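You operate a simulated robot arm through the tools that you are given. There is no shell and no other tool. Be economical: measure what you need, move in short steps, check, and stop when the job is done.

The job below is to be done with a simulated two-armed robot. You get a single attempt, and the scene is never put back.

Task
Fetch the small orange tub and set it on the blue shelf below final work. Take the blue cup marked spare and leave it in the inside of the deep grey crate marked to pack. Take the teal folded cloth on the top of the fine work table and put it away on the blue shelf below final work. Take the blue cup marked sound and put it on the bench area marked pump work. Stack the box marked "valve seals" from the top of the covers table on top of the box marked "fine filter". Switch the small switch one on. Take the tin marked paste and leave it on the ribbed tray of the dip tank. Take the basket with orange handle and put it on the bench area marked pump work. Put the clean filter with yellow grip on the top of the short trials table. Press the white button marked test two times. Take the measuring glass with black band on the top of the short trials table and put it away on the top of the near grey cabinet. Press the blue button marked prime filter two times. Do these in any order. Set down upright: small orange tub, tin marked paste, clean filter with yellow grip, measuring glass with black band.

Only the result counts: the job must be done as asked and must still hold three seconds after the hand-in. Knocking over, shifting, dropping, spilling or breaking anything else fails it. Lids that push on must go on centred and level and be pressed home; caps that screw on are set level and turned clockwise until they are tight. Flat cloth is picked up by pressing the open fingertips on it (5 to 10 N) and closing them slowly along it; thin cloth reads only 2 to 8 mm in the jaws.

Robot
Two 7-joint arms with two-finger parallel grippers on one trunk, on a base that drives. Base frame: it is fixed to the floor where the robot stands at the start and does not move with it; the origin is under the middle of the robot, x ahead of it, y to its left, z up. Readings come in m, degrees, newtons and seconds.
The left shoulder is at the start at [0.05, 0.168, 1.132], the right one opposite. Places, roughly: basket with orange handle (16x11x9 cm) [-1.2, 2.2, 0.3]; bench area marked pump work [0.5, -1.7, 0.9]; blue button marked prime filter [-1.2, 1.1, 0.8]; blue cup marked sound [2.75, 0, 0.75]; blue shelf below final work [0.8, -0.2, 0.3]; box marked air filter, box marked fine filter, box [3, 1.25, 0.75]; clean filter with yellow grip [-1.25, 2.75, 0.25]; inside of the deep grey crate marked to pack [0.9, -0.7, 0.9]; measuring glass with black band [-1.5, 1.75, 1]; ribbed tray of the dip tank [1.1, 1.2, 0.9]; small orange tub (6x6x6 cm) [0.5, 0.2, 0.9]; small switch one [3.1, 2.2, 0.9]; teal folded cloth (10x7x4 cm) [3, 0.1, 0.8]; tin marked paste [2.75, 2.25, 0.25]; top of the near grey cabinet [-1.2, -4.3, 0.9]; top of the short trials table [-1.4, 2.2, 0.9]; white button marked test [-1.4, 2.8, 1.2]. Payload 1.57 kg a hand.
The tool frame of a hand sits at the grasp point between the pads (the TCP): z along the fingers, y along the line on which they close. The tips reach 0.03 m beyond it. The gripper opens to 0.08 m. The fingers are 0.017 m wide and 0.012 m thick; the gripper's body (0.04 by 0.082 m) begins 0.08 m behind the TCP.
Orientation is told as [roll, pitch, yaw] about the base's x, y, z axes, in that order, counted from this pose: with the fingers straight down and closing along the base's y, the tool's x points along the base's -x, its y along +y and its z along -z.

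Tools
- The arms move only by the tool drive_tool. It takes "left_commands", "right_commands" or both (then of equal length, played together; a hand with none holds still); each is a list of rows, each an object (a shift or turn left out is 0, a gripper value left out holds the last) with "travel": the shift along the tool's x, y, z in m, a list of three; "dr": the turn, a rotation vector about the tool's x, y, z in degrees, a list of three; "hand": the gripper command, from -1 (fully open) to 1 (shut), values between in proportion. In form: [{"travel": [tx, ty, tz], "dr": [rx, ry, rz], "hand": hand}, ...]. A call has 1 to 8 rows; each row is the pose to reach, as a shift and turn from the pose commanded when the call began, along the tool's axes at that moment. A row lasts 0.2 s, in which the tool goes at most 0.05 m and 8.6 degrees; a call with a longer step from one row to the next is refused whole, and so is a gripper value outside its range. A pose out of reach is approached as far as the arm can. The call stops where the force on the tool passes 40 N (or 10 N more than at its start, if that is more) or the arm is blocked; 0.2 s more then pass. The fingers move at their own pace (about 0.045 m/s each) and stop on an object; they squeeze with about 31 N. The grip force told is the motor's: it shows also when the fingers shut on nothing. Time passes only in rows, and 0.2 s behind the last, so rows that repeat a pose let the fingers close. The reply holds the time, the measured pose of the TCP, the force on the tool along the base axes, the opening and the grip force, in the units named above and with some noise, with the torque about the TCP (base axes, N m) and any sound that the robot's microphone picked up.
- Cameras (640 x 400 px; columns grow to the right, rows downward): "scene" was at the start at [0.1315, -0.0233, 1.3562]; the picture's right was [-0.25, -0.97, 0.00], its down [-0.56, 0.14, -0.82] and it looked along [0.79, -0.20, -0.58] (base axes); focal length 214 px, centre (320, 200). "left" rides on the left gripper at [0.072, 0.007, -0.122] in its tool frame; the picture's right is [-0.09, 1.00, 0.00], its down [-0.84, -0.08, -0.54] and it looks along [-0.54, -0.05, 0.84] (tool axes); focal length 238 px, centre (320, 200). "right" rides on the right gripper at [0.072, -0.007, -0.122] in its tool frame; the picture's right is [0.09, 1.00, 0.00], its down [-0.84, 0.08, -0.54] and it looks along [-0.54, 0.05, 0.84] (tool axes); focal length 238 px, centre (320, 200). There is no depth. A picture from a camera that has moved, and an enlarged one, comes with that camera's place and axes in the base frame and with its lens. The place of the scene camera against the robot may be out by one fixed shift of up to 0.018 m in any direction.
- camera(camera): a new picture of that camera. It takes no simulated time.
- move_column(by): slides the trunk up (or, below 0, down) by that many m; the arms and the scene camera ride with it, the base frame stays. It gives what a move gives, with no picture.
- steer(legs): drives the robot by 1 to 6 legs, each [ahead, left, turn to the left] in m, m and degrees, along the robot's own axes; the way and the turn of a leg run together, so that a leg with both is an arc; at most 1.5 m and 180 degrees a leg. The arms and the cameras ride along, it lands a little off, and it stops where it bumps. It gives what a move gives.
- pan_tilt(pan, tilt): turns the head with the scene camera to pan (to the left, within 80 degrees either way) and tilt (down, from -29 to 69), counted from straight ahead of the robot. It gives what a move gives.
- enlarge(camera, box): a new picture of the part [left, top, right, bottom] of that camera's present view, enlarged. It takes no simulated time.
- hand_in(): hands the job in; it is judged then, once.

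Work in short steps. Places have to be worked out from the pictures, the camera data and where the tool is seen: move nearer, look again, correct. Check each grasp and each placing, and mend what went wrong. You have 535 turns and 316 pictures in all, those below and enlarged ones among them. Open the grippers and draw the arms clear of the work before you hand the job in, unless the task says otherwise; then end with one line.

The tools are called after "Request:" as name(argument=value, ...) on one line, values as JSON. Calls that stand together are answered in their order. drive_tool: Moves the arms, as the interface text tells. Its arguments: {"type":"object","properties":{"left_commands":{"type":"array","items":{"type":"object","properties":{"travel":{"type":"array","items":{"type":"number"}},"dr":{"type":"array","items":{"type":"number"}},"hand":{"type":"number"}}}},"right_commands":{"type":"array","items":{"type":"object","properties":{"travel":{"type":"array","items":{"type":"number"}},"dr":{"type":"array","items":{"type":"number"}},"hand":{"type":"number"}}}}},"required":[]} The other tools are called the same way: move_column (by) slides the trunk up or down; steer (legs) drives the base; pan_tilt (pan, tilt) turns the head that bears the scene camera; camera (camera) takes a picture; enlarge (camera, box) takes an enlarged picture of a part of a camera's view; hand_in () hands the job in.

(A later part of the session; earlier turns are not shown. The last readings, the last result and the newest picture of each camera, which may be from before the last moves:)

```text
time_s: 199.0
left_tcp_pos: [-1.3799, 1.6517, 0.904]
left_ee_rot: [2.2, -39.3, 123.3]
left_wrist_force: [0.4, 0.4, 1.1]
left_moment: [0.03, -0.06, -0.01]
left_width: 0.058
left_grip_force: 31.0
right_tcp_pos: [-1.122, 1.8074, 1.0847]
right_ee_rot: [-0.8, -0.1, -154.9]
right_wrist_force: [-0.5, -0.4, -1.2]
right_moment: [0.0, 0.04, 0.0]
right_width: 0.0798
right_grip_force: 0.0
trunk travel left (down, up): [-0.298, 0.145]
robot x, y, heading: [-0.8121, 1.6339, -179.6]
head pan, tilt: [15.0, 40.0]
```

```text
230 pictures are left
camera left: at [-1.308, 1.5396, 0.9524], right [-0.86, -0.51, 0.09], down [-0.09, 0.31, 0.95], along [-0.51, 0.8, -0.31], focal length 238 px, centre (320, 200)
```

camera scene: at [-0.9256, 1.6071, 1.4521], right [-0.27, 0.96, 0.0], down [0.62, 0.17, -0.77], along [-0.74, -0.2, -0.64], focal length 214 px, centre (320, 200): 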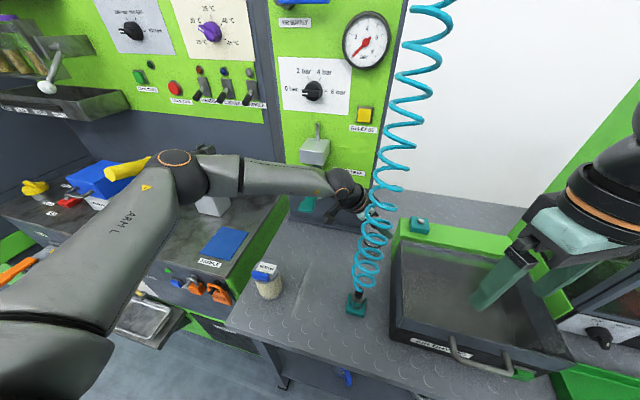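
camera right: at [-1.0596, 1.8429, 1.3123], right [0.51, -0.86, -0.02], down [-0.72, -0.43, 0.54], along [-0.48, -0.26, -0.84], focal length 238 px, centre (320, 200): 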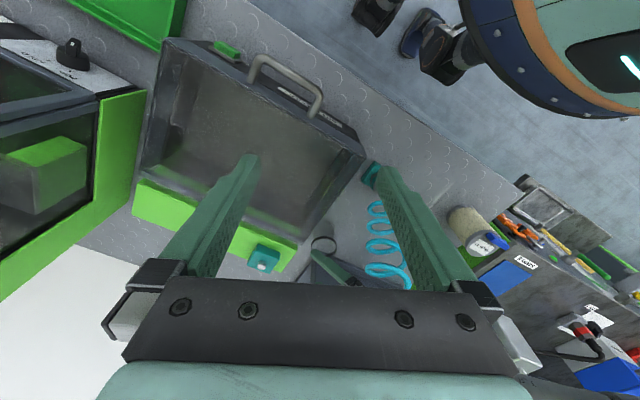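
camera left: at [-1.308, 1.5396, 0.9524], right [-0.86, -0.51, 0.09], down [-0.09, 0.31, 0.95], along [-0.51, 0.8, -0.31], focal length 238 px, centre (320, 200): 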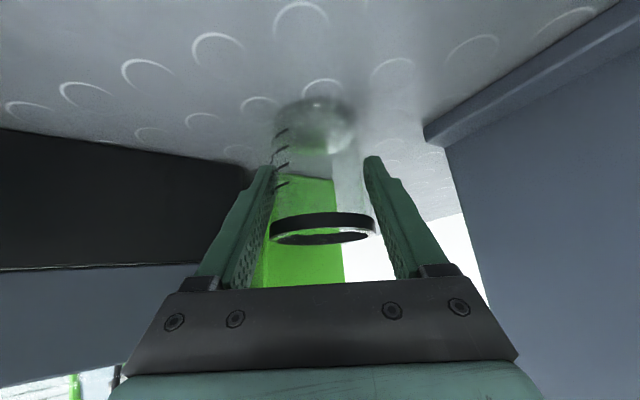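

Gripped (5.8 cm). Raise the trunk and check it's held, then retrace the entry path.

Request:
move_column(by=0.14)

Request:
steer(legs=[[-0.043, 0.068, 0], [-0.045, 0.06, 0]])

Request:
camera(camera="left")

Request:
camera(camera="scene")

```text
time_s: 200.7
left_tcp_pos: [-1.3801, 1.6507, 1.0421]
left_ee_rot: [2.3, -39.2, 123.4]
left_wrist_force: [-0.3, 0.1, 0.2]
left_moment: [0.01, 0.02, 0.0]
left_width: 0.0578
left_grip_force: 31.1
right_tcp_pos: [-1.1226, 1.8068, 1.2258]
right_ee_rot: [-0.9, -0.1, -154.8]
right_wrist_force: [0.4, 0.4, 0.2]
right_moment: [0.02, -0.02, -0.03]
right_width: 0.0799
right_grip_force: 0.1
trunk travel left (down, up): [-0.438, 0.005]
robot x, y, heading: [-0.8128, 1.6354, -179.7]
head pan, tilt: [15.0, 40.0]
```

```text
time_s: 202.4
left_tcp_pos: [-1.2913, 1.5249, 1.0435]
left_ee_rot: [2.3, -39.1, 123.4]
left_wrist_force: [-0.2, 0.6, -0.3]
left_moment: [0.02, 0.01, 0.02]
left_width: 0.0578
left_grip_force: 30.7
right_tcp_pos: [-1.0333, 1.6808, 1.2265]
right_ee_rot: [-1.1, -0.1, -154.9]
right_wrist_force: [0.5, -0.3, -0.5]
right_moment: [0.01, 0.0, 0.0]
right_width: 0.0799
right_grip_force: 0.0
trunk travel left (down, up): [-0.438, 0.005]
robot x, y, heading: [-0.7239, 1.5041, -179.6]
head pan, tilt: [15.0, 40.0]
```

```text
229 pictures are left
camera left: at [-1.219, 1.4129, 1.0924], right [-0.86, -0.51, 0.09], down [-0.09, 0.31, 0.95], along [-0.51, 0.8, -0.31], focal length 238 px, centre (320, 200)
```

left: 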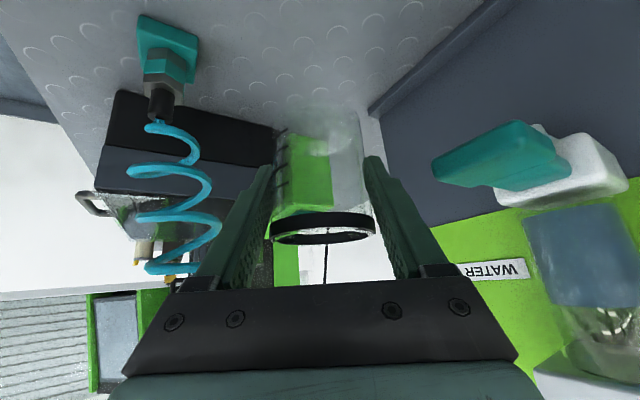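

```text
228 pictures are left
camera scene: at [-0.8363, 1.4802, 1.4872], right [-0.27, 0.96, 0.0], down [0.62, 0.17, -0.77], along [-0.74, -0.2, -0.64], focal length 214 px, centre (320, 200)
```

scene: 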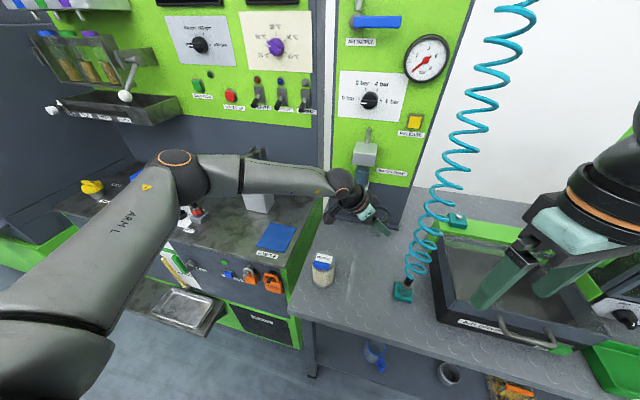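

Glass held and clear of the hose. Back straight out 0.35 m.

Request:
steer(legs=[[-0.1, 0.0, 0], [-0.3, 0, 0]])

Request:
camera(camera="scene")

```text
time_s: 205.2
left_tcp_pos: [-0.8897, 1.528, 1.0444]
left_ee_rot: [2.5, -39.2, 123.5]
left_wrist_force: [0.6, -0.2, -0.7]
left_moment: [0.01, 0.01, 0.01]
left_width: 0.0576
left_grip_force: 31.0
right_tcp_pos: [-0.6321, 1.6838, 1.2254]
right_ee_rot: [-0.9, -0.1, -154.6]
right_wrist_force: [0.2, -0.2, 0.5]
right_moment: [0.0, -0.02, 0.0]
right_width: 0.08
right_grip_force: 0.1
trunk travel left (down, up): [-0.438, 0.005]
robot x, y, heading: [-0.3201, 1.5063, -179.3]
head pan, tilt: [15.0, 40.0]
```

```text
227 pictures are left
camera scene: at [-0.4346, 1.4841, 1.4872], right [-0.27, 0.96, 0.0], down [0.62, 0.17, -0.77], along [-0.74, -0.21, -0.64], focal length 214 px, centre (320, 200)
```

scene: 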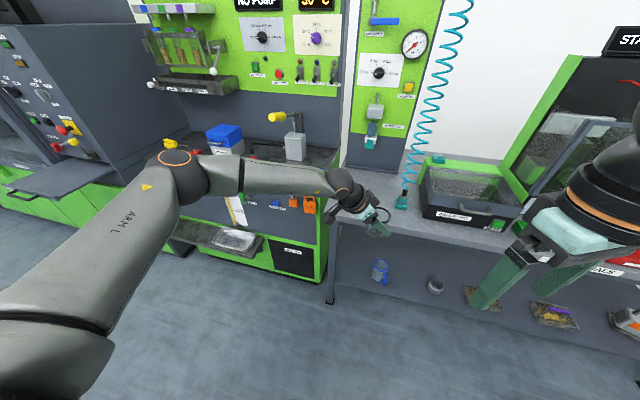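

Glass is safe. Turn the left tool back to straight-ahead (keeping it upright) and retract it for travel.

Request:
drive_tool(left_commands=[{"travel": [0.025, -0.004, -0.02], "dr": [-5.14, 0, -6.3]}, {"travel": [0.05, -0.009, -0.04], "dr": [-10.3, 0, -12.6]}, {"travel": [0.075, -0.013, -0.061], "dr": [-15.4, 0, -18.9]}, {"travel": [0.1, -0.018, -0.081], "dr": [-20.6, 0, -25.3]}, {"travel": [0.124, -0.022, -0.101], "dr": [-25.7, 0, -31.6]}, {"travel": [0.149, -0.027, -0.121], "dr": [-30.9, 0, -37.9]}, {"travel": [0.174, -0.031, -0.142], "dr": [-36, 0, -44.2]}])

Request:
camera(camera="left")

```text
time_s: 206.8
left_tcp_pos: [-0.7346, 1.3625, 1.0439]
left_ee_rot: [1.2, -40.8, -178.6]
left_wrist_force: [0.2, 0.2, -0.5]
left_moment: [0.01, 0.03, -0.03]
left_width: 0.0571
left_grip_force: 31.0
right_tcp_pos: [-0.6339, 1.6845, 1.2262]
right_ee_rot: [-1.0, -0.1, -154.8]
right_wrist_force: [0.1, -0.3, -0.2]
right_moment: [0.0, 0.03, 0.03]
right_width: 0.08
right_grip_force: 0.0
trunk travel left (down, up): [-0.438, 0.005]
robot x, y, heading: [-0.3211, 1.5039, -179.5]
head pan, tilt: [15.0, 40.0]
```

```text
226 pictures are left
camera left: at [-0.6004, 1.3608, 1.0879], right [-0.03, -1.0, 0.08], down [-0.28, 0.08, 0.96], along [-0.96, 0.01, -0.28], focal length 238 px, centre (320, 200)
```

left: 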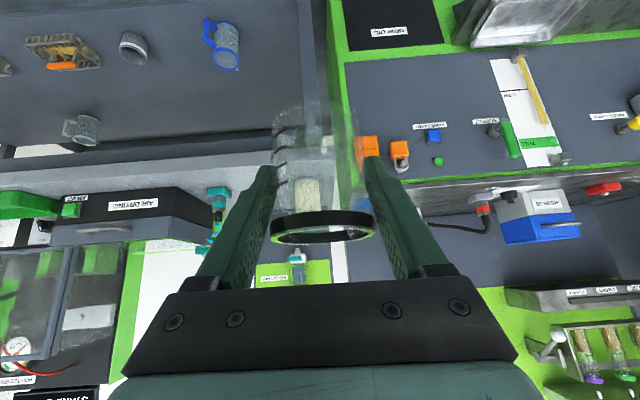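

Travel sideways (facing the machines) along the aisle toward −y: first back to x≈−0.17 and look along the way.

Request:
steer(legs=[[-0.15, 0, 0.4], [0, 0.6, 0]])

Request:
pan_tilt(pan=78, tilt=20)

Request:
camera(camera="scene")

```text
time_s: 211.1
left_tcp_pos: [-0.5745, 0.7634, 1.0415]
left_ee_rot: [1.1, -40.6, -178.4]
left_wrist_force: [-0.1, -0.5, -0.6]
left_moment: [0.01, 0.0, -0.01]
left_width: 0.0552
left_grip_force: 30.9
right_tcp_pos: [-0.4745, 1.0845, 1.2261]
right_ee_rot: [-0.9, -0.2, -154.4]
right_wrist_force: [0.4, -0.2, -0.9]
right_moment: [0.02, -0.03, 0.01]
right_width: 0.0799
right_grip_force: 0.0
trunk travel left (down, up): [-0.438, 0.005]
robot x, y, heading: [-0.1589, 0.9109, -179.3]
head pan, tilt: [15.0, 40.0]
```

```text
time_s: 212.5
left_tcp_pos: [-0.5742, 0.762, 1.0427]
left_ee_rot: [1.2, -40.7, -178.6]
left_wrist_force: [0.6, 0.0, -0.8]
left_moment: [0.01, -0.02, -0.01]
left_width: 0.0551
left_grip_force: 31.0
right_tcp_pos: [-0.4745, 1.0847, 1.2266]
right_ee_rot: [-0.9, -0.2, -154.5]
right_wrist_force: [0.6, 0.7, -0.5]
right_moment: [0.0, 0.04, 0.0]
right_width: 0.0802
right_grip_force: 0.1
trunk travel left (down, up): [-0.438, 0.005]
robot x, y, heading: [-0.1612, 0.9091, -179.0]
head pan, tilt: [78.0, 20.0]
```

```text
225 pictures are left
camera scene: at [-0.2118, 0.817, 1.5185], right [-0.98, 0.19, 0.0], down [0.07, 0.34, -0.94], along [-0.18, -0.92, -0.34], focal length 214 px, centre (320, 200)
```

scene: 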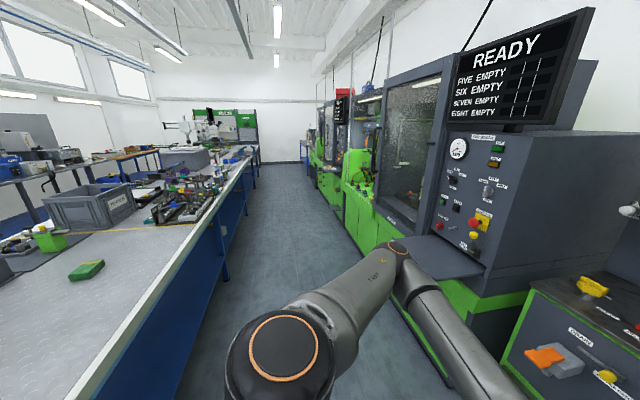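

Grip width crept from 5.8 to 5.5 cm; check the glass in the left camera.

Request:
camera(camera="left")

```text
224 pictures are left
camera left: at [-0.4407, 0.7615, 1.0878], right [-0.03, -1.0, 0.08], down [-0.28, 0.08, 0.96], along [-0.96, 0.01, -0.29], focal length 238 px, centre (320, 200)
```

left: 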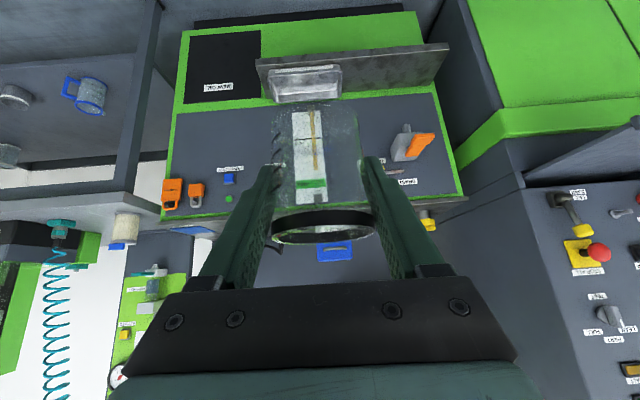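

Glass looks the same in the jaws. The aisle is clear; continue sideways 3 m.

Request:
steer(legs=[[0.03, 1.5, 0], [0, 1.5, 0]])

Request:
camera(camera="scene")

Request:
camera(camera="left")

```text
refused: leg 1 is longer than a leg can be; nothing moved
```

```text
223 pictures are left
camera scene: at [-0.2118, 0.817, 1.5185], right [-0.98, 0.19, 0.0], down [0.07, 0.34, -0.94], along [-0.18, -0.92, -0.34], focal length 214 px, centre (320, 200)
```

scene: 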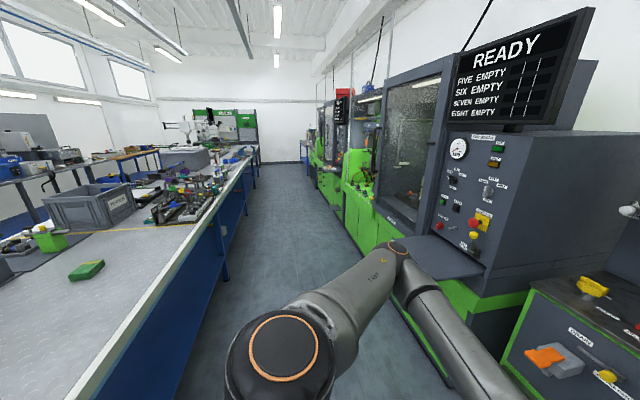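

```text
222 pictures are left
camera left: at [-0.4407, 0.7615, 1.0878], right [-0.03, -1.0, 0.08], down [-0.28, 0.08, 0.96], along [-0.96, 0.01, -0.29], focal length 238 px, centre (320, 200)
```

left: 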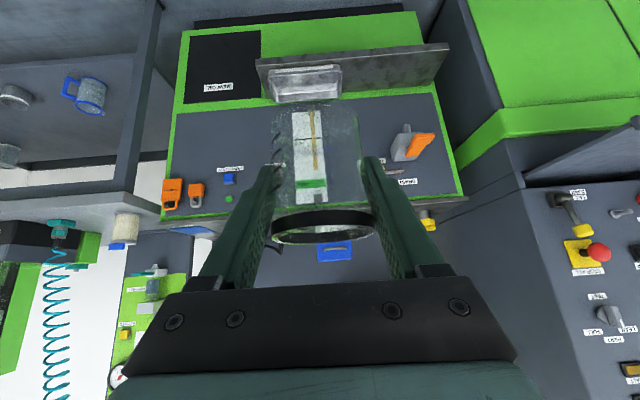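

Request:
steer(legs=[[0, 1.4, 0], [0, 1.4, 0]])

Request:
camera(camera="scene")

Request:
camera(camera="left")

```text
time_s: 226.0
left_tcp_pos: [-0.4936, -2.0405, 1.0417]
left_ee_rot: [1.3, -40.6, -177.0]
left_wrist_force: [-0.5, 0.8, -0.6]
left_moment: [0.0, 0.0, -0.03]
left_width: 0.055
left_grip_force: 31.1
right_tcp_pos: [-0.4005, -1.7157, 1.2258]
right_ee_rot: [-0.9, -0.2, -153.0]
right_wrist_force: [0.0, -0.5, -0.2]
right_moment: [0.03, 0.01, -0.01]
right_width: 0.0799
right_grip_force: 0.2
trunk travel left (down, up): [-0.438, 0.005]
robot x, y, heading: [-0.0803, -1.8813, -177.8]
head pan, tilt: [78.0, 20.0]
```

```text
221 pictures are left
camera scene: at [-0.1321, -1.9766, 1.5185], right [-0.99, 0.17, 0.0], down [0.06, 0.34, -0.94], along [-0.16, -0.93, -0.34], focal length 214 px, centre (320, 200)
```

scene: 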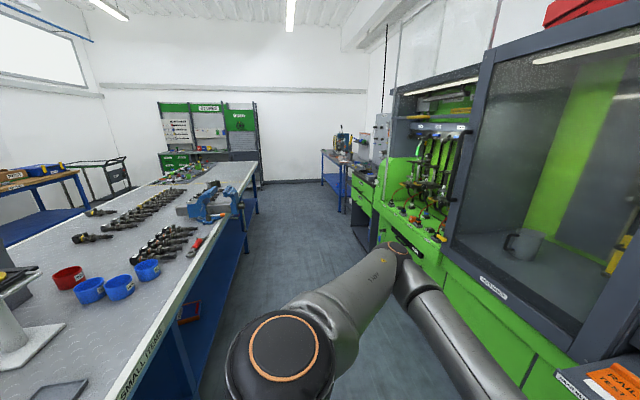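

```text
220 pictures are left
camera left: at [-0.3595, -2.0379, 1.0878], right [0.0, -1.0, 0.08], down [-0.29, 0.07, 0.96], along [-0.96, -0.02, -0.29], focal length 238 px, centre (320, 200)
```

left: 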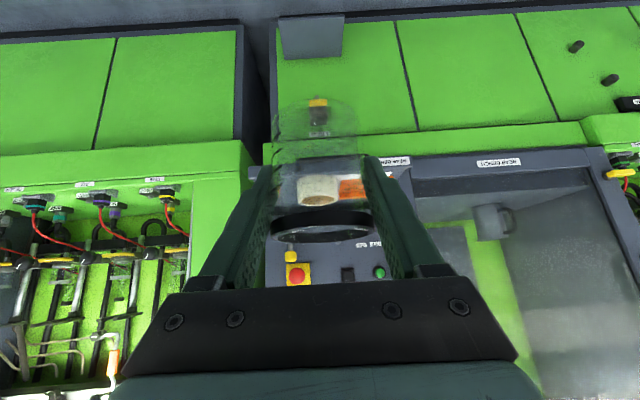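

Blue/red cups stand on the bench here (note for later). Correct heading and continue toward the cabinet.

Request:
steer(legs=[[0.06, 0, -2.2], [0, 1.3, 0]])

Request:
pan_tilt(pan=50, tilt=25)

Request:
camera(camera="scene")

```text
time_s: 233.1
left_tcp_pos: [-0.5654, -3.3229, 1.0434]
left_ee_rot: [1.3, -40.8, -180.0]
left_wrist_force: [1.2, 0.4, -0.7]
left_moment: [-0.04, -0.02, -0.03]
left_width: 0.055
left_grip_force: 31.0
right_tcp_pos: [-0.4572, -3.003, 1.2252]
right_ee_rot: [-0.9, -0.1, -155.9]
right_wrist_force: [0.1, -0.7, 0.1]
right_moment: [-0.01, 0.0, 0.01]
right_width: 0.08
right_grip_force: 0.0
trunk travel left (down, up): [-0.438, 0.005]
robot x, y, heading: [-0.1512, -3.1807, 179.6]
head pan, tilt: [78.0, 20.0]
```

```text
time_s: 234.0
left_tcp_pos: [-0.5656, -3.322, 1.0428]
left_ee_rot: [1.3, -40.6, -179.8]
left_wrist_force: [-0.6, -0.3, -0.4]
left_moment: [-0.02, -0.01, -0.02]
left_width: 0.055
left_grip_force: 30.9
right_tcp_pos: [-0.4572, -3.0025, 1.2257]
right_ee_rot: [-0.8, -0.2, -155.9]
right_wrist_force: [-0.3, 0.0, 1.3]
right_moment: [-0.03, 0.02, -0.03]
right_width: 0.0797
right_grip_force: 0.1
trunk travel left (down, up): [-0.438, 0.005]
robot x, y, heading: [-0.1409, -3.1886, 179.7]
head pan, tilt: [50.0, 25.0]
```

```text
219 pictures are left
camera scene: at [-0.2404, -3.2557, 1.5104], right [-0.76, 0.65, 0.0], down [0.27, 0.32, -0.91], along [-0.59, -0.69, -0.42], focal length 214 px, centre (320, 200)
```

scene: 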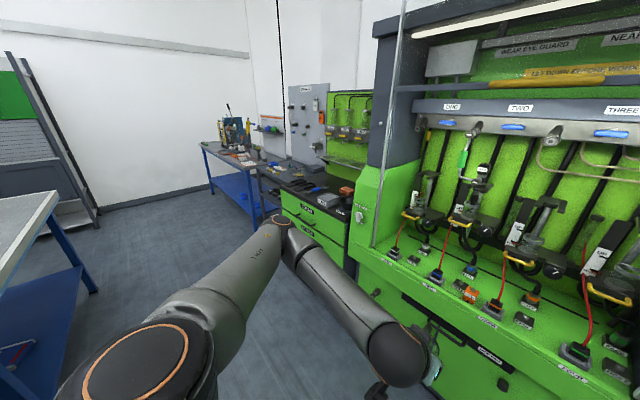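

Request:
enlarge(camera="scene", box=[180, 80, 400, 260])

```text
2.22 times, centred on (290, 170) of scene
camera zoom: at [-0.2404, -3.2557, 1.5104], right [-0.76, 0.65, 0.0], down [0.27, 0.32, -0.91], along [-0.59, -0.69, -0.42], focal length 477 px, centre (387, 267)
```

zoom: 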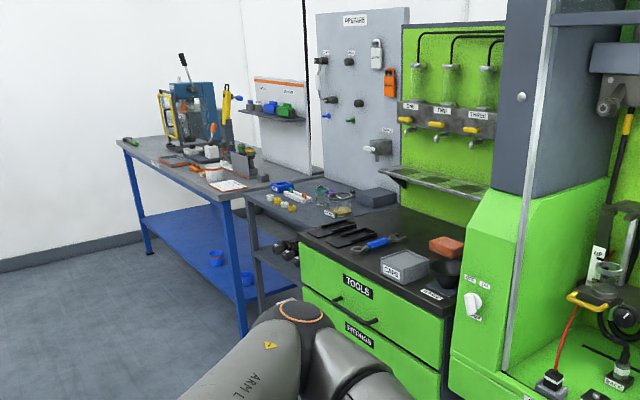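

The dark-topped cabinet at ≈[-1.2, -4.26] is the target. Move level with it and view its top.

Request:
steer(legs=[[0.05, 0.95, 0]])

Request:
pan_tilt(pan=0, tilt=30)

Request:
camera(camera="scene")

```text
time_s: 239.0
left_tcp_pos: [-0.6256, -4.2686, 1.0421]
left_ee_rot: [1.3, -40.6, 180.0]
left_wrist_force: [-0.1, 0.1, -0.4]
left_moment: [0.02, 0.01, -0.03]
left_width: 0.0549
left_grip_force: 31.0
right_tcp_pos: [-0.5157, -3.9482, 1.2256]
right_ee_rot: [-0.9, -0.2, -156.0]
right_wrist_force: [0.3, -0.3, 1.2]
right_moment: [0.0, 0.03, -0.02]
right_width: 0.0802
right_grip_force: 0.0
trunk travel left (down, up): [-0.438, 0.005]
robot x, y, heading: [-0.2086, -4.1352, 179.2]
head pan, tilt: [50.0, 25.0]
```

```text
time_s: 240.2
left_tcp_pos: [-0.6261, -4.2692, 1.043]
left_ee_rot: [1.3, -40.6, 179.9]
left_wrist_force: [0.4, -0.1, -0.5]
left_moment: [0.02, 0.01, -0.02]
left_width: 0.055
left_grip_force: 31.1
right_tcp_pos: [-0.5153, -3.9488, 1.226]
right_ee_rot: [-1.0, -0.1, -156.0]
right_wrist_force: [0.3, 0.4, -0.5]
right_moment: [-0.01, 0.0, 0.0]
right_width: 0.0801
right_grip_force: 0.1
trunk travel left (down, up): [-0.438, 0.005]
robot x, y, heading: [-0.2059, -4.1293, 179.1]
head pan, tilt: [0.0, 30.0]
```

```text
217 pictures are left
camera scene: at [-0.3302, -4.1319, 1.5025], right [0.01, 1.0, 0.0], down [0.5, 0.0, -0.87], along [-0.87, 0.01, -0.5], focal length 214 px, centre (320, 200)
```

scene: 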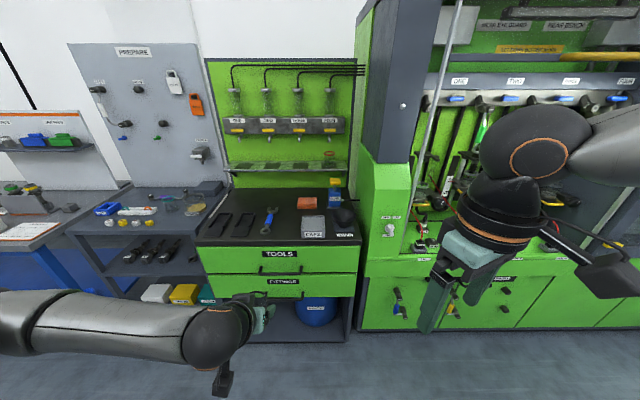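

Request:
enlarge(camera="scene", box=[180, 160, 380, 285])

```text
3.20 times, centred on (280, 222) of scene
camera zoom: at [-0.3302, -4.1319, 1.5025], right [0.01, 1.0, 0.0], down [0.5, 0.0, -0.87], along [-0.87, 0.01, -0.5], focal length 686 px, centre (448, 128)
```

zoom: 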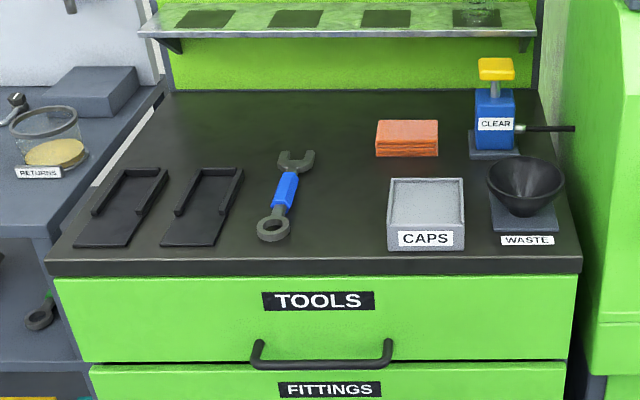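

Free spot between the wrench and the CAPS box at ≈[-1.14, -4.285]. Drive forward 0.4 m with the glass high.

Request:
steer(legs=[[0.38, 0.01, 0.8]])

Request:
camera(camera="left")

Request:
pan_tilt(pan=10, tilt=50)

Request:
camera(camera="scene")

```text
time_s: 242.6
left_tcp_pos: [-1.0005, -4.2859, 1.043]
left_ee_rot: [1.3, -40.6, -179.1]
left_wrist_force: [-0.2, 0.0, -0.6]
left_moment: [0.02, 0.0, -0.02]
left_width: 0.0549
left_grip_force: 30.8
right_tcp_pos: [-0.8955, -3.9637, 1.2255]
right_ee_rot: [-1.0, -0.1, -155.1]
right_wrist_force: [0.1, -0.3, -0.4]
right_moment: [0.0, -0.03, 0.01]
right_width: 0.0798
right_grip_force: 0.1
trunk travel left (down, up): [-0.438, 0.005]
robot x, y, heading: [-0.5818, -4.1416, -179.9]
head pan, tilt: [0.0, 30.0]
```

```text
215 pictures are left
camera left: at [-0.8653, -4.2873, 1.0877], right [-0.04, -1.0, 0.08], down [-0.28, 0.08, 0.95], along [-0.96, 0.02, -0.29], focal length 238 px, centre (320, 200)
```

left: 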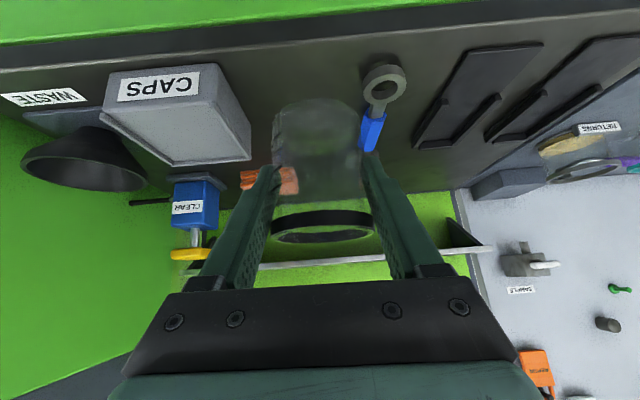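

```text
time_s: 243.4
left_tcp_pos: [-0.9994, -4.2859, 1.0418]
left_ee_rot: [1.3, -40.7, -179.1]
left_wrist_force: [0.6, -0.2, -0.6]
left_moment: [0.01, -0.01, 0.03]
left_width: 0.0552
left_grip_force: 31.3
right_tcp_pos: [-0.8954, -3.9639, 1.226]
right_ee_rot: [-0.9, -0.1, -155.1]
right_wrist_force: [-0.2, 0.0, -0.4]
right_moment: [-0.01, 0.03, 0.01]
right_width: 0.08
right_grip_force: 0.1
trunk travel left (down, up): [-0.438, 0.005]
robot x, y, heading: [-0.5869, -4.1403, -179.5]
head pan, tilt: [10.0, 50.0]
```

```text
214 pictures are left
camera scene: at [-0.6924, -4.1564, 1.473], right [-0.18, 0.98, 0.0], down [0.75, 0.14, -0.64], along [-0.63, -0.12, -0.77], focal length 214 px, centre (320, 200)
```

scene: 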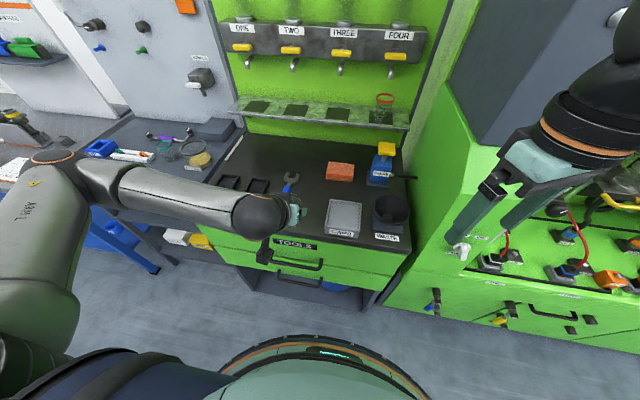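

Spot between CAPS (y −4.188) and wrench (y −4.347): aim [-1.13, -4.268]. Move there at z≈0.94 and check.

Request:
drive_tool(left_commands=[{"travel": [-0.033, -0.006, 0.028]}, {"travel": [-0.066, -0.013, 0.057]}, {"travel": [-0.0985, -0.02, 0.085]}, {"travel": [-0.066, -0.02, 0.123]}, {"travel": [-0.033, -0.02, 0.1606]}])

Request:
camera(camera="left")

```text
time_s: 244.6
left_tcp_pos: [-1.1306, -4.2709, 0.9443]
left_ee_rot: [1.1, -41.0, -178.9]
left_wrist_force: [-1.8, -1.4, 6.1]
left_moment: [0.12, -0.07, 0.02]
left_width: 0.0551
left_grip_force: 30.4
right_tcp_pos: [-0.8942, -3.9629, 1.2255]
right_ee_rot: [-0.9, -0.1, -155.1]
right_wrist_force: [0.4, -1.1, 0.0]
right_moment: [-0.01, 0.02, 0.02]
right_width: 0.0795
right_grip_force: 0.1
trunk travel left (down, up): [-0.438, 0.005]
robot x, y, heading: [-0.5837, -4.1403, -179.7]
head pan, tilt: [10.0, 50.0]
```

```text
213 pictures are left
camera left: at [-0.9958, -4.2722, 0.9883], right [-0.04, -1.0, 0.08], down [-0.28, 0.08, 0.96], along [-0.96, 0.02, -0.28], focal length 238 px, centre (320, 200)
```

left: 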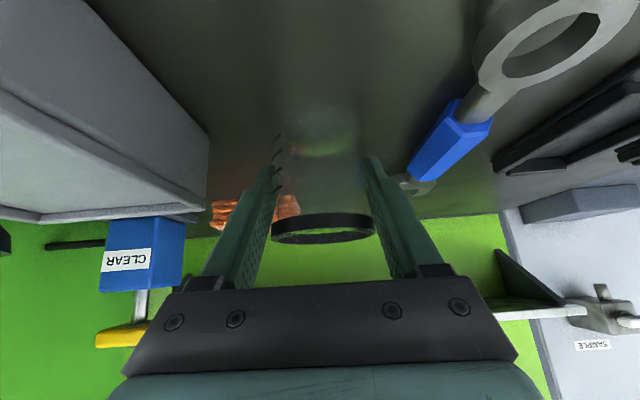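

Already in contact (6 N): the top is ≈0.9. Press a hair more to seat, then open only partly and retreat upward along the tool.

Request:
drive_tool(left_commands=[{"travel": [0.001, 0, 0.001]}, {"travel": [0.001, 0, 0.001], "hand": -0.62}, {"travel": [0.001, 0, 0.001]}, {"travel": [0.001, 0, 0.001]}])

Request:
camera(camera="left")

```text
time_s: 245.6
left_tcp_pos: [-1.1294, -4.2695, 0.9405]
left_ee_rot: [1.4, -40.6, -179.1]
left_wrist_force: [0.0, -0.9, -0.1]
left_moment: [0.0, 0.02, -0.02]
left_width: 0.0646
left_grip_force: 0.0
right_tcp_pos: [-0.8954, -3.964, 1.2267]
right_ee_rot: [-0.8, -0.1, -155.1]
right_wrist_force: [-0.2, 0.2, -0.3]
right_moment: [-0.01, 0.0, -0.01]
right_width: 0.0799
right_grip_force: 0.0
trunk travel left (down, up): [-0.438, 0.005]
robot x, y, heading: [-0.5806, -4.1407, -179.7]
head pan, tilt: [10.0, 50.0]
```

```text
212 pictures are left
camera left: at [-0.9948, -4.2728, 0.9855], right [-0.04, -1.0, 0.08], down [-0.28, 0.08, 0.95], along [-0.96, 0.02, -0.29], focal length 238 px, centre (320, 200)
```

left: 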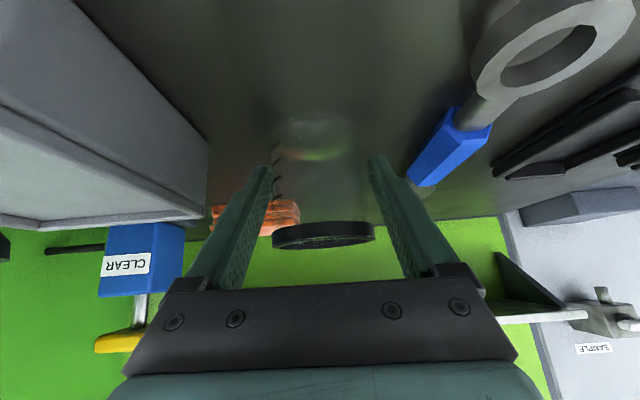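

Glass stands free. Open a little more and retreat.

Request:
drive_tool(left_commands=[{"travel": [0, 0, 0], "hand": -0.85}, {"travel": [0, 0, 0]}, {"travel": [0, 0, -0.03]}, {"travel": [0, 0, -0.07]}, {"travel": [0, 0, -0.11]}, {"travel": [0, 0, -0.15]}])

Request:
camera(camera="left")

```text
time_s: 247.0
left_tcp_pos: [-1.0318, -4.2669, 1.0546]
left_ee_rot: [1.3, -40.7, -179.2]
left_wrist_force: [-0.2, 0.7, -0.7]
left_moment: [-0.01, -0.02, 0.0]
left_width: 0.074
left_grip_force: 0.2
right_tcp_pos: [-0.8951, -3.9644, 1.2252]
right_ee_rot: [-0.9, -0.1, -155.2]
right_wrist_force: [0.4, -0.8, -0.1]
right_moment: [-0.02, -0.01, 0.01]
right_width: 0.08
right_grip_force: 0.0
trunk travel left (down, up): [-0.438, 0.005]
robot x, y, heading: [-0.5803, -4.1428, -179.8]
head pan, tilt: [10.0, 50.0]
```

```text
211 pictures are left
camera left: at [-0.8969, -4.2683, 1.0995], right [-0.04, -1.0, 0.08], down [-0.28, 0.09, 0.96], along [-0.96, 0.02, -0.29], focal length 238 px, centre (320, 200)
```

left: 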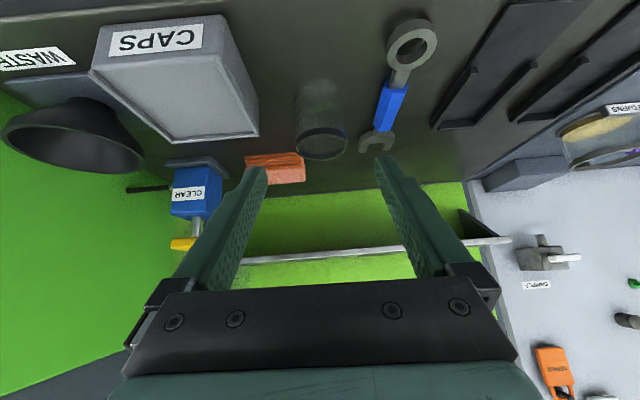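

Glass stands upright. Back off, turn around toward the bench, and look for the spare cup among the bench cups.

Request:
steer(legs=[[-0.3, 0, 0], [0, 0, -90], [0, 0, -88]])

Request:
pan_tilt(pan=20, tilt=25)

Request:
camera(camera="scene")

```text
time_s: 256.6
left_tcp_pos: [0.1621, -3.9967, 1.0536]
left_ee_rot: [1.3, -40.7, 3.1]
left_wrist_force: [0.0, -1.0, 0.3]
left_moment: [-0.01, 0.01, 0.0]
left_width: 0.0741
left_grip_force: 0.1
right_tcp_pos: [0.0367, -4.3045, 1.2249]
right_ee_rot: [-0.9, -0.2, 27.1]
right_wrist_force: [0.6, -0.4, 0.2]
right_moment: [0.06, -0.03, 0.0]
right_width: 0.08
right_grip_force: 0.0
trunk travel left (down, up): [-0.438, 0.005]
robot x, y, heading: [-0.2834, -4.1381, 2.4]
head pan, tilt: [10.0, 50.0]
```

```text
time_s: 257.5
left_tcp_pos: [0.1618, -3.997, 1.0539]
left_ee_rot: [1.3, -40.7, 3.1]
left_wrist_force: [-0.1, 0.4, 0.3]
left_moment: [0.03, 0.0, 0.01]
left_width: 0.0737
left_grip_force: 0.0
right_tcp_pos: [0.0365, -4.3049, 1.2261]
right_ee_rot: [-0.8, -0.1, 27.0]
right_wrist_force: [-0.5, 0.7, -0.1]
right_moment: [0.01, -0.01, -0.01]
right_width: 0.0799
right_grip_force: 0.0
trunk travel left (down, up): [-0.438, 0.005]
robot x, y, heading: [-0.2814, -4.1396, 2.3]
head pan, tilt: [20.0, 25.0]
```

```text
210 pictures are left
camera scene: at [-0.1511, -4.1035, 1.5104], right [0.38, -0.92, 0.0], down [-0.39, -0.16, -0.91], along [0.84, 0.35, -0.42], focal length 214 px, centre (320, 200)
```

scene: 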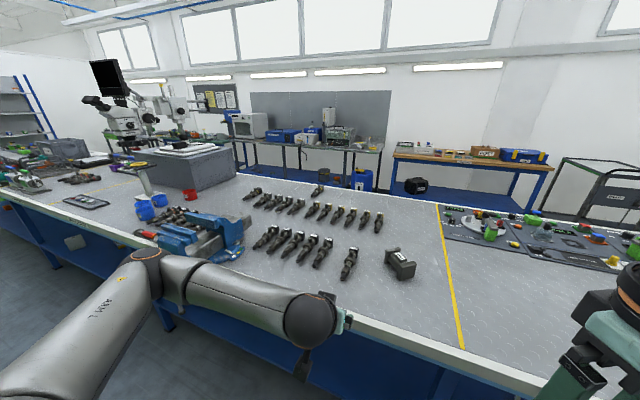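

Request:
steer(legs=[[0.02, 1.15, -2]])

Request:
pan_tilt(pan=15, tilt=30)

Request:
camera(camera="scene")

```text
time_s: 263.4
left_tcp_pos: [0.1559, -2.8557, 1.0534]
left_ee_rot: [1.2, -40.8, 1.1]
left_wrist_force: [0.5, -0.7, 0.2]
left_moment: [0.03, 0.02, -0.01]
left_width: 0.0741
left_grip_force: 0.0
right_tcp_pos: [0.021, -3.1579, 1.2255]
right_ee_rot: [-0.8, -0.1, 25.0]
right_wrist_force: [-1.0, -0.7, 0.2]
right_moment: [-0.01, -0.04, 0.04]
right_width: 0.0802
right_grip_force: 0.1
trunk travel left (down, up): [-0.438, 0.005]
robot x, y, heading: [-0.2886, -2.9823, 0.4]
head pan, tilt: [20.0, 25.0]
```

```text
time_s: 264.1
left_tcp_pos: [0.1571, -2.8555, 1.0536]
left_ee_rot: [1.2, -40.7, 1.0]
left_wrist_force: [-0.4, 0.1, -0.2]
left_moment: [-0.04, 0.01, -0.01]
left_width: 0.074
left_grip_force: 0.0
right_tcp_pos: [0.0216, -3.158, 1.2247]
right_ee_rot: [-0.9, -0.2, 25.1]
right_wrist_force: [0.3, -1.3, 0.9]
right_moment: [0.02, 0.01, -0.02]
right_width: 0.08
right_grip_force: 0.0
trunk travel left (down, up): [-0.438, 0.005]
robot x, y, heading: [-0.2919, -2.9835, 0.6]
head pan, tilt: [15.0, 30.0]
```

```text
209 pictures are left
camera scene: at [-0.1586, -2.9593, 1.5025], right [0.27, -0.96, 0.0], down [-0.48, -0.13, -0.87], along [0.83, 0.23, -0.5], focal length 214 px, centre (320, 200)
```

scene: 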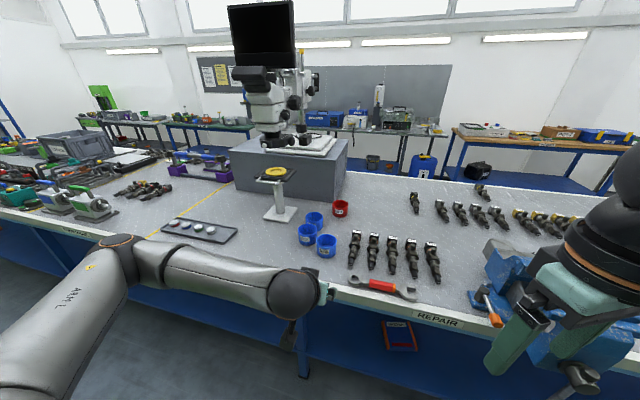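

Request:
enlarge(camera="scene", box=[260, 170, 440, 290])

Request:
enlarge(camera="scene", box=[0, 110, 260, 260])

```text
3.33 times, centred on (350, 230) of scene
camera zoom: at [-0.1586, -2.9593, 1.5025], right [0.27, -0.96, 0.0], down [-0.48, -0.13, -0.87], along [0.83, 0.23, -0.5], focal length 715 px, centre (220, 100)
```

zoom: 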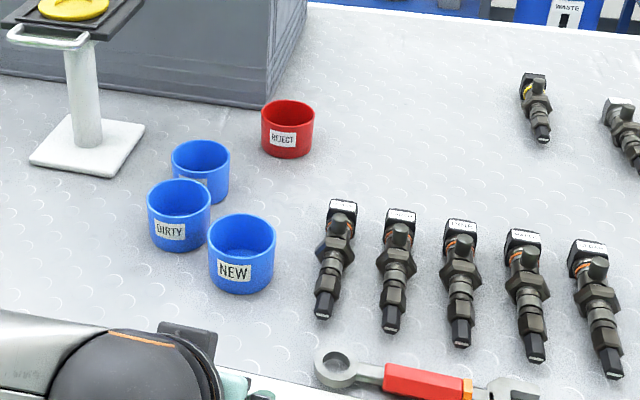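

```text
2.46 times, centred on (130, 185) of scene
camera zoom: at [-0.1586, -2.9593, 1.5025], right [0.27, -0.96, 0.0], down [-0.48, -0.13, -0.87], along [0.83, 0.23, -0.5], focal length 528 px, centre (788, 237)
```

zoom: 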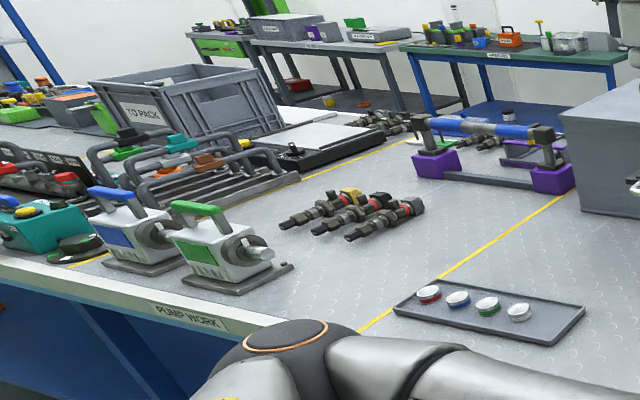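

Cups: NEW, DIRTY, and a third behind DIRTY whose label is hidden. Shift left 0.35 m to read it.

Request:
steer(legs=[[0, 0.4, 0]])

Request:
pan_tilt(pan=-10, tilt=35)

Request:
camera(camera="scene")

Request:
enlarge(camera="scene", box=[240, 170, 400, 270])

```text
time_s: 266.6
left_tcp_pos: [0.1533, -2.4561, 1.0528]
left_ee_rot: [1.2, -40.7, 1.0]
left_wrist_force: [0.5, 0.2, 0.1]
left_moment: [0.04, -0.03, -0.02]
left_width: 0.074
left_grip_force: 0.1
right_tcp_pos: [0.0161, -2.7586, 1.226]
right_ee_rot: [-0.9, -0.2, 25.1]
right_wrist_force: [-0.7, -0.3, -0.8]
right_moment: [-0.04, 0.0, -0.01]
right_width: 0.0799
right_grip_force: 0.1
trunk travel left (down, up): [-0.438, 0.005]
robot x, y, heading: [-0.2923, -2.5815, 0.5]
head pan, tilt: [15.0, 30.0]
```

```text
time_s: 267.4
left_tcp_pos: [0.1549, -2.4563, 1.0545]
left_ee_rot: [1.3, -40.7, 1.0]
left_wrist_force: [0.3, 0.3, -0.7]
left_moment: [0.0, 0.01, 0.02]
left_width: 0.0738
left_grip_force: 0.1
right_tcp_pos: [0.0166, -2.7591, 1.2246]
right_ee_rot: [-0.9, -0.3, 25.1]
right_wrist_force: [0.1, 0.7, -0.6]
right_moment: [-0.02, 0.0, 0.0]
right_width: 0.0801
right_grip_force: 0.0
trunk travel left (down, up): [-0.438, 0.005]
robot x, y, heading: [-0.2918, -2.5787, 0.3]
head pan, tilt: [-10.0, 35.0]
```

```text
206 pictures are left
camera scene: at [-0.162, -2.5977, 1.4947], right [-0.17, -0.99, 0.0], down [-0.57, 0.1, -0.82], along [0.81, -0.14, -0.57], focal length 214 px, centre (320, 200)
```

scene: 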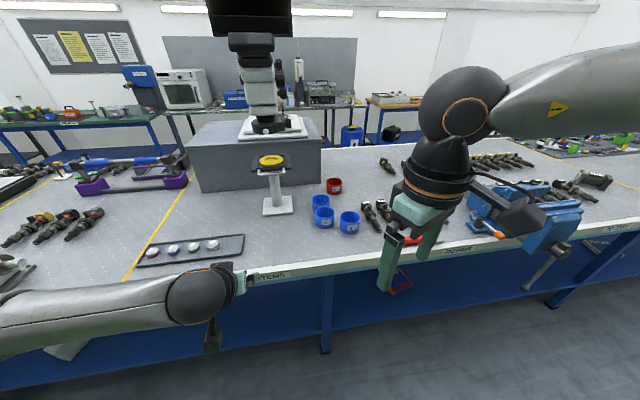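

```text
4.00 times, centred on (320, 220) of scene
camera zoom: at [-0.162, -2.5977, 1.4947], right [-0.17, -0.99, 0.0], down [-0.57, 0.1, -0.82], along [0.81, -0.14, -0.57], focal length 858 px, centre (320, 120)
```

zoom: 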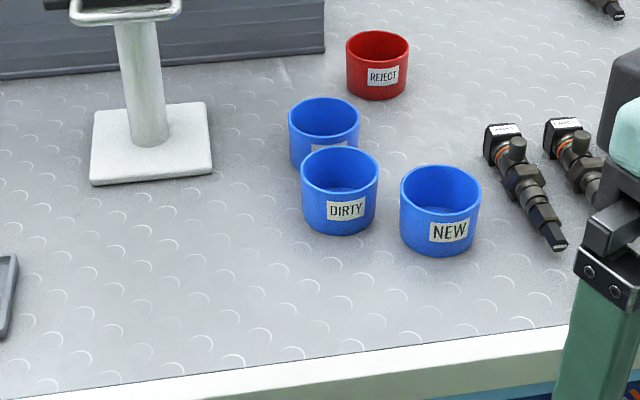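

Request:
camera(camera="right")

```text
204 pictures are left
camera right: at [-0.0464, -2.7934, 1.3474], right [-0.5, 0.86, -0.02], down [0.72, 0.43, 0.54], along [0.48, 0.26, -0.84], focal length 238 px, centre (320, 200)
```

right: 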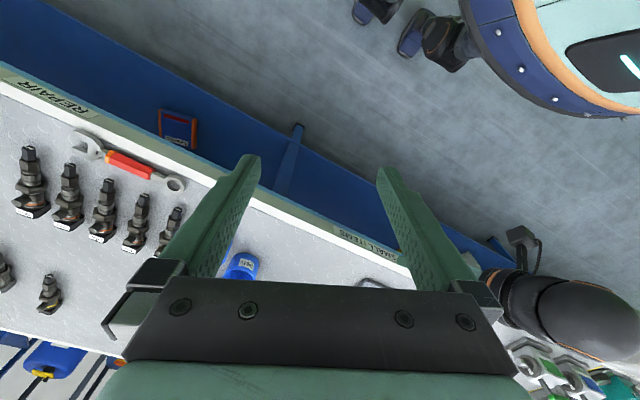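

Drive 0.2 m closer for a steeper view of the third cup's label.

Request:
steer(legs=[[0.2, -0.15, 0]])

Request:
pan_tilt(pan=0, tilt=45)

Request:
enlarge(camera="scene", box=[200, 80, 440, 230])

```text
time_s: 269.3
left_tcp_pos: [0.3524, -2.6038, 1.0529]
left_ee_rot: [1.3, -40.6, 1.0]
left_wrist_force: [0.7, -0.2, -0.1]
left_moment: [0.01, -0.01, 0.02]
left_width: 0.074
left_grip_force: 0.1
right_tcp_pos: [0.2179, -2.9071, 1.2255]
right_ee_rot: [-0.9, -0.1, 25.1]
right_wrist_force: [-0.6, 0.1, -0.2]
right_moment: [0.0, 0.02, 0.0]
right_width: 0.0801
right_grip_force: 0.1
trunk travel left (down, up): [-0.438, 0.005]
robot x, y, heading: [-0.0967, -2.7322, 0.5]
head pan, tilt: [-10.0, 35.0]
```

```text
time_s: 270.0
left_tcp_pos: [0.3524, -2.6045, 1.0545]
left_ee_rot: [1.1, -40.7, 0.9]
left_wrist_force: [-0.2, 0.0, 0.2]
left_moment: [-0.04, 0.0, -0.01]
left_width: 0.0741
left_grip_force: 0.1
right_tcp_pos: [0.2182, -2.9069, 1.2263]
right_ee_rot: [-1.0, -0.2, 25.0]
right_wrist_force: [-0.4, -0.2, 0.0]
right_moment: [-0.02, 0.01, 0.0]
right_width: 0.0802
right_grip_force: 0.1
trunk travel left (down, up): [-0.438, 0.005]
robot x, y, heading: [-0.0948, -2.7287, 0.5]
head pan, tilt: [0.0, 45.0]
```

```text
2.67 times, centred on (320, 155) of scene
camera zoom: at [0.0321, -2.7312, 1.4799], right [0.01, -1.0, 0.0], down [-0.71, -0.01, -0.71], along [0.71, 0.01, -0.71], focal length 572 px, centre (320, 320)
```

zoom: 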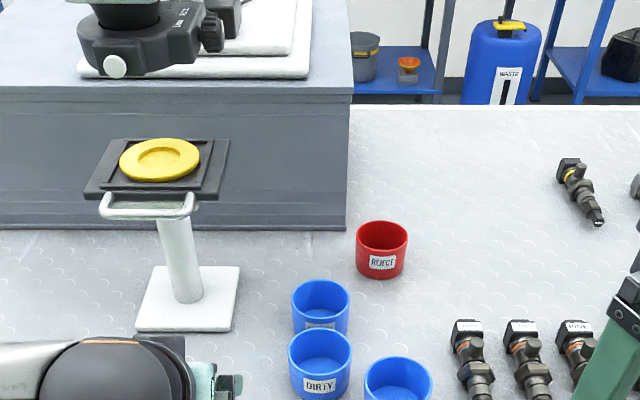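

Request:
enlarge(camera="scene", box=[296, 180, 344, 210])

```text
13.33 times, centred on (320, 195) of scene
camera zoom: at [0.0321, -2.7312, 1.4799], right [0.01, -1.0, 0.0], down [-0.71, -0.01, -0.71], along [0.71, 0.01, -0.71], focal length 2860 px, centre (320, 267)
```

zoom: 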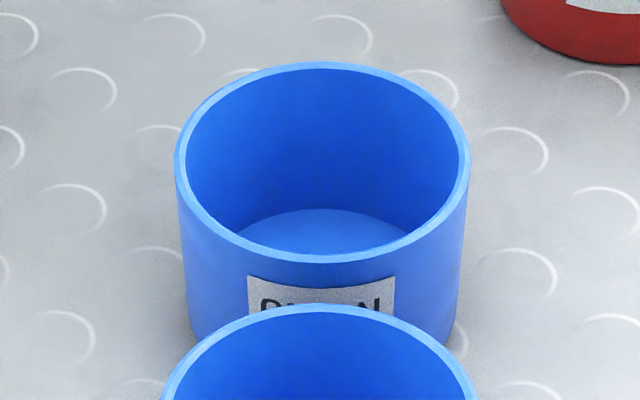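

That third cup isn't SPARE (ends in N). I'll search later; next fetch the basket. Back off and drive north along the aisle.

Request:
steer(legs=[[-0.25, 0, -0.5], [0, 1.45, 0], [0, 1.45, 0], [0, 1.45, 0]])

Request:
camera(camera="scene")

```text
time_s: 292.3
left_tcp_pos: [0.1078, 1.7685, 1.0534]
left_ee_rot: [1.2, -40.8, 1.1]
left_wrist_force: [0.4, -0.1, -0.1]
left_moment: [-0.01, -0.01, 0.01]
left_width: 0.0739
left_grip_force: 0.1
right_tcp_pos: [-0.0284, 1.466, 1.2261]
right_ee_rot: [-0.9, -0.1, 25.2]
right_wrist_force: [0.0, -0.6, -0.4]
right_moment: [-0.01, 0.02, 0.02]
right_width: 0.08
right_grip_force: 0.0
trunk travel left (down, up): [-0.438, 0.005]
robot x, y, heading: [-0.3404, 1.6415, 0.8]
head pan, tilt: [0.0, 45.0]
```

```text
201 pictures are left
camera scene: at [-0.214, 1.6404, 1.4799], right [0.01, -1.0, 0.0], down [-0.71, -0.01, -0.71], along [0.71, 0.01, -0.71], focal length 214 px, centre (320, 200)
```

scene: 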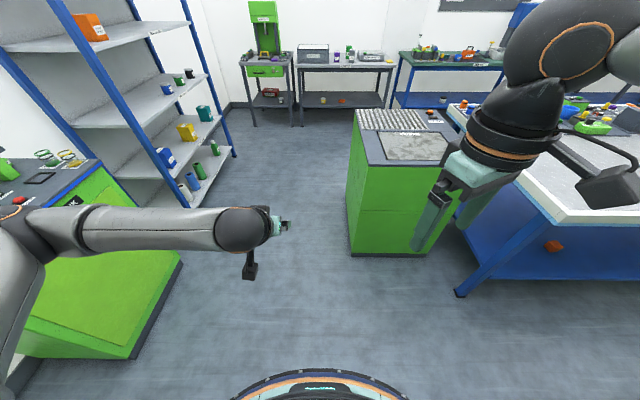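

The way east is open here. Zoom on the rack's cups and the tables beyond.

Request:
enlarge(camera="scene", box=[60, 0, 260, 210])

Request:
enlarge(camera="scene", box=[230, 0, 520, 170])

```text
1.90 times, centred on (160, 105) of scene
camera zoom: at [-0.214, 1.6404, 1.4799], right [0.01, -1.0, 0.0], down [-0.71, -0.01, -0.71], along [0.71, 0.01, -0.71], focal length 408 px, centre (625, 381)
```

zoom: 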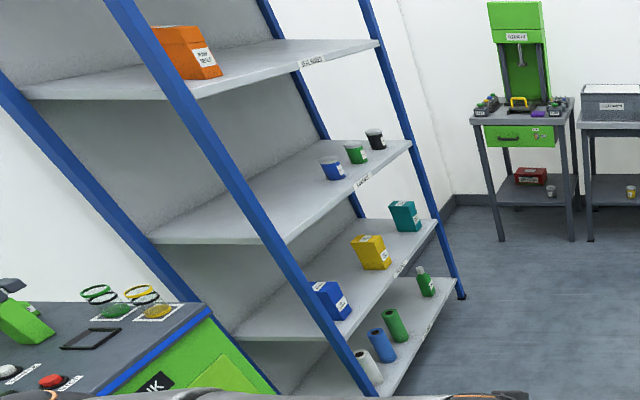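

```text
2.21 times, centred on (375, 85) of scene
camera zoom: at [-0.214, 1.6404, 1.4799], right [0.01, -1.0, 0.0], down [-0.71, -0.01, -0.71], along [0.71, 0.01, -0.71], focal length 473 px, centre (199, 454)
```

zoom: 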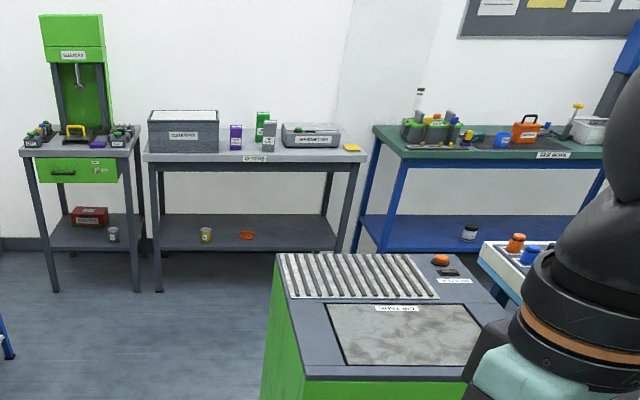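

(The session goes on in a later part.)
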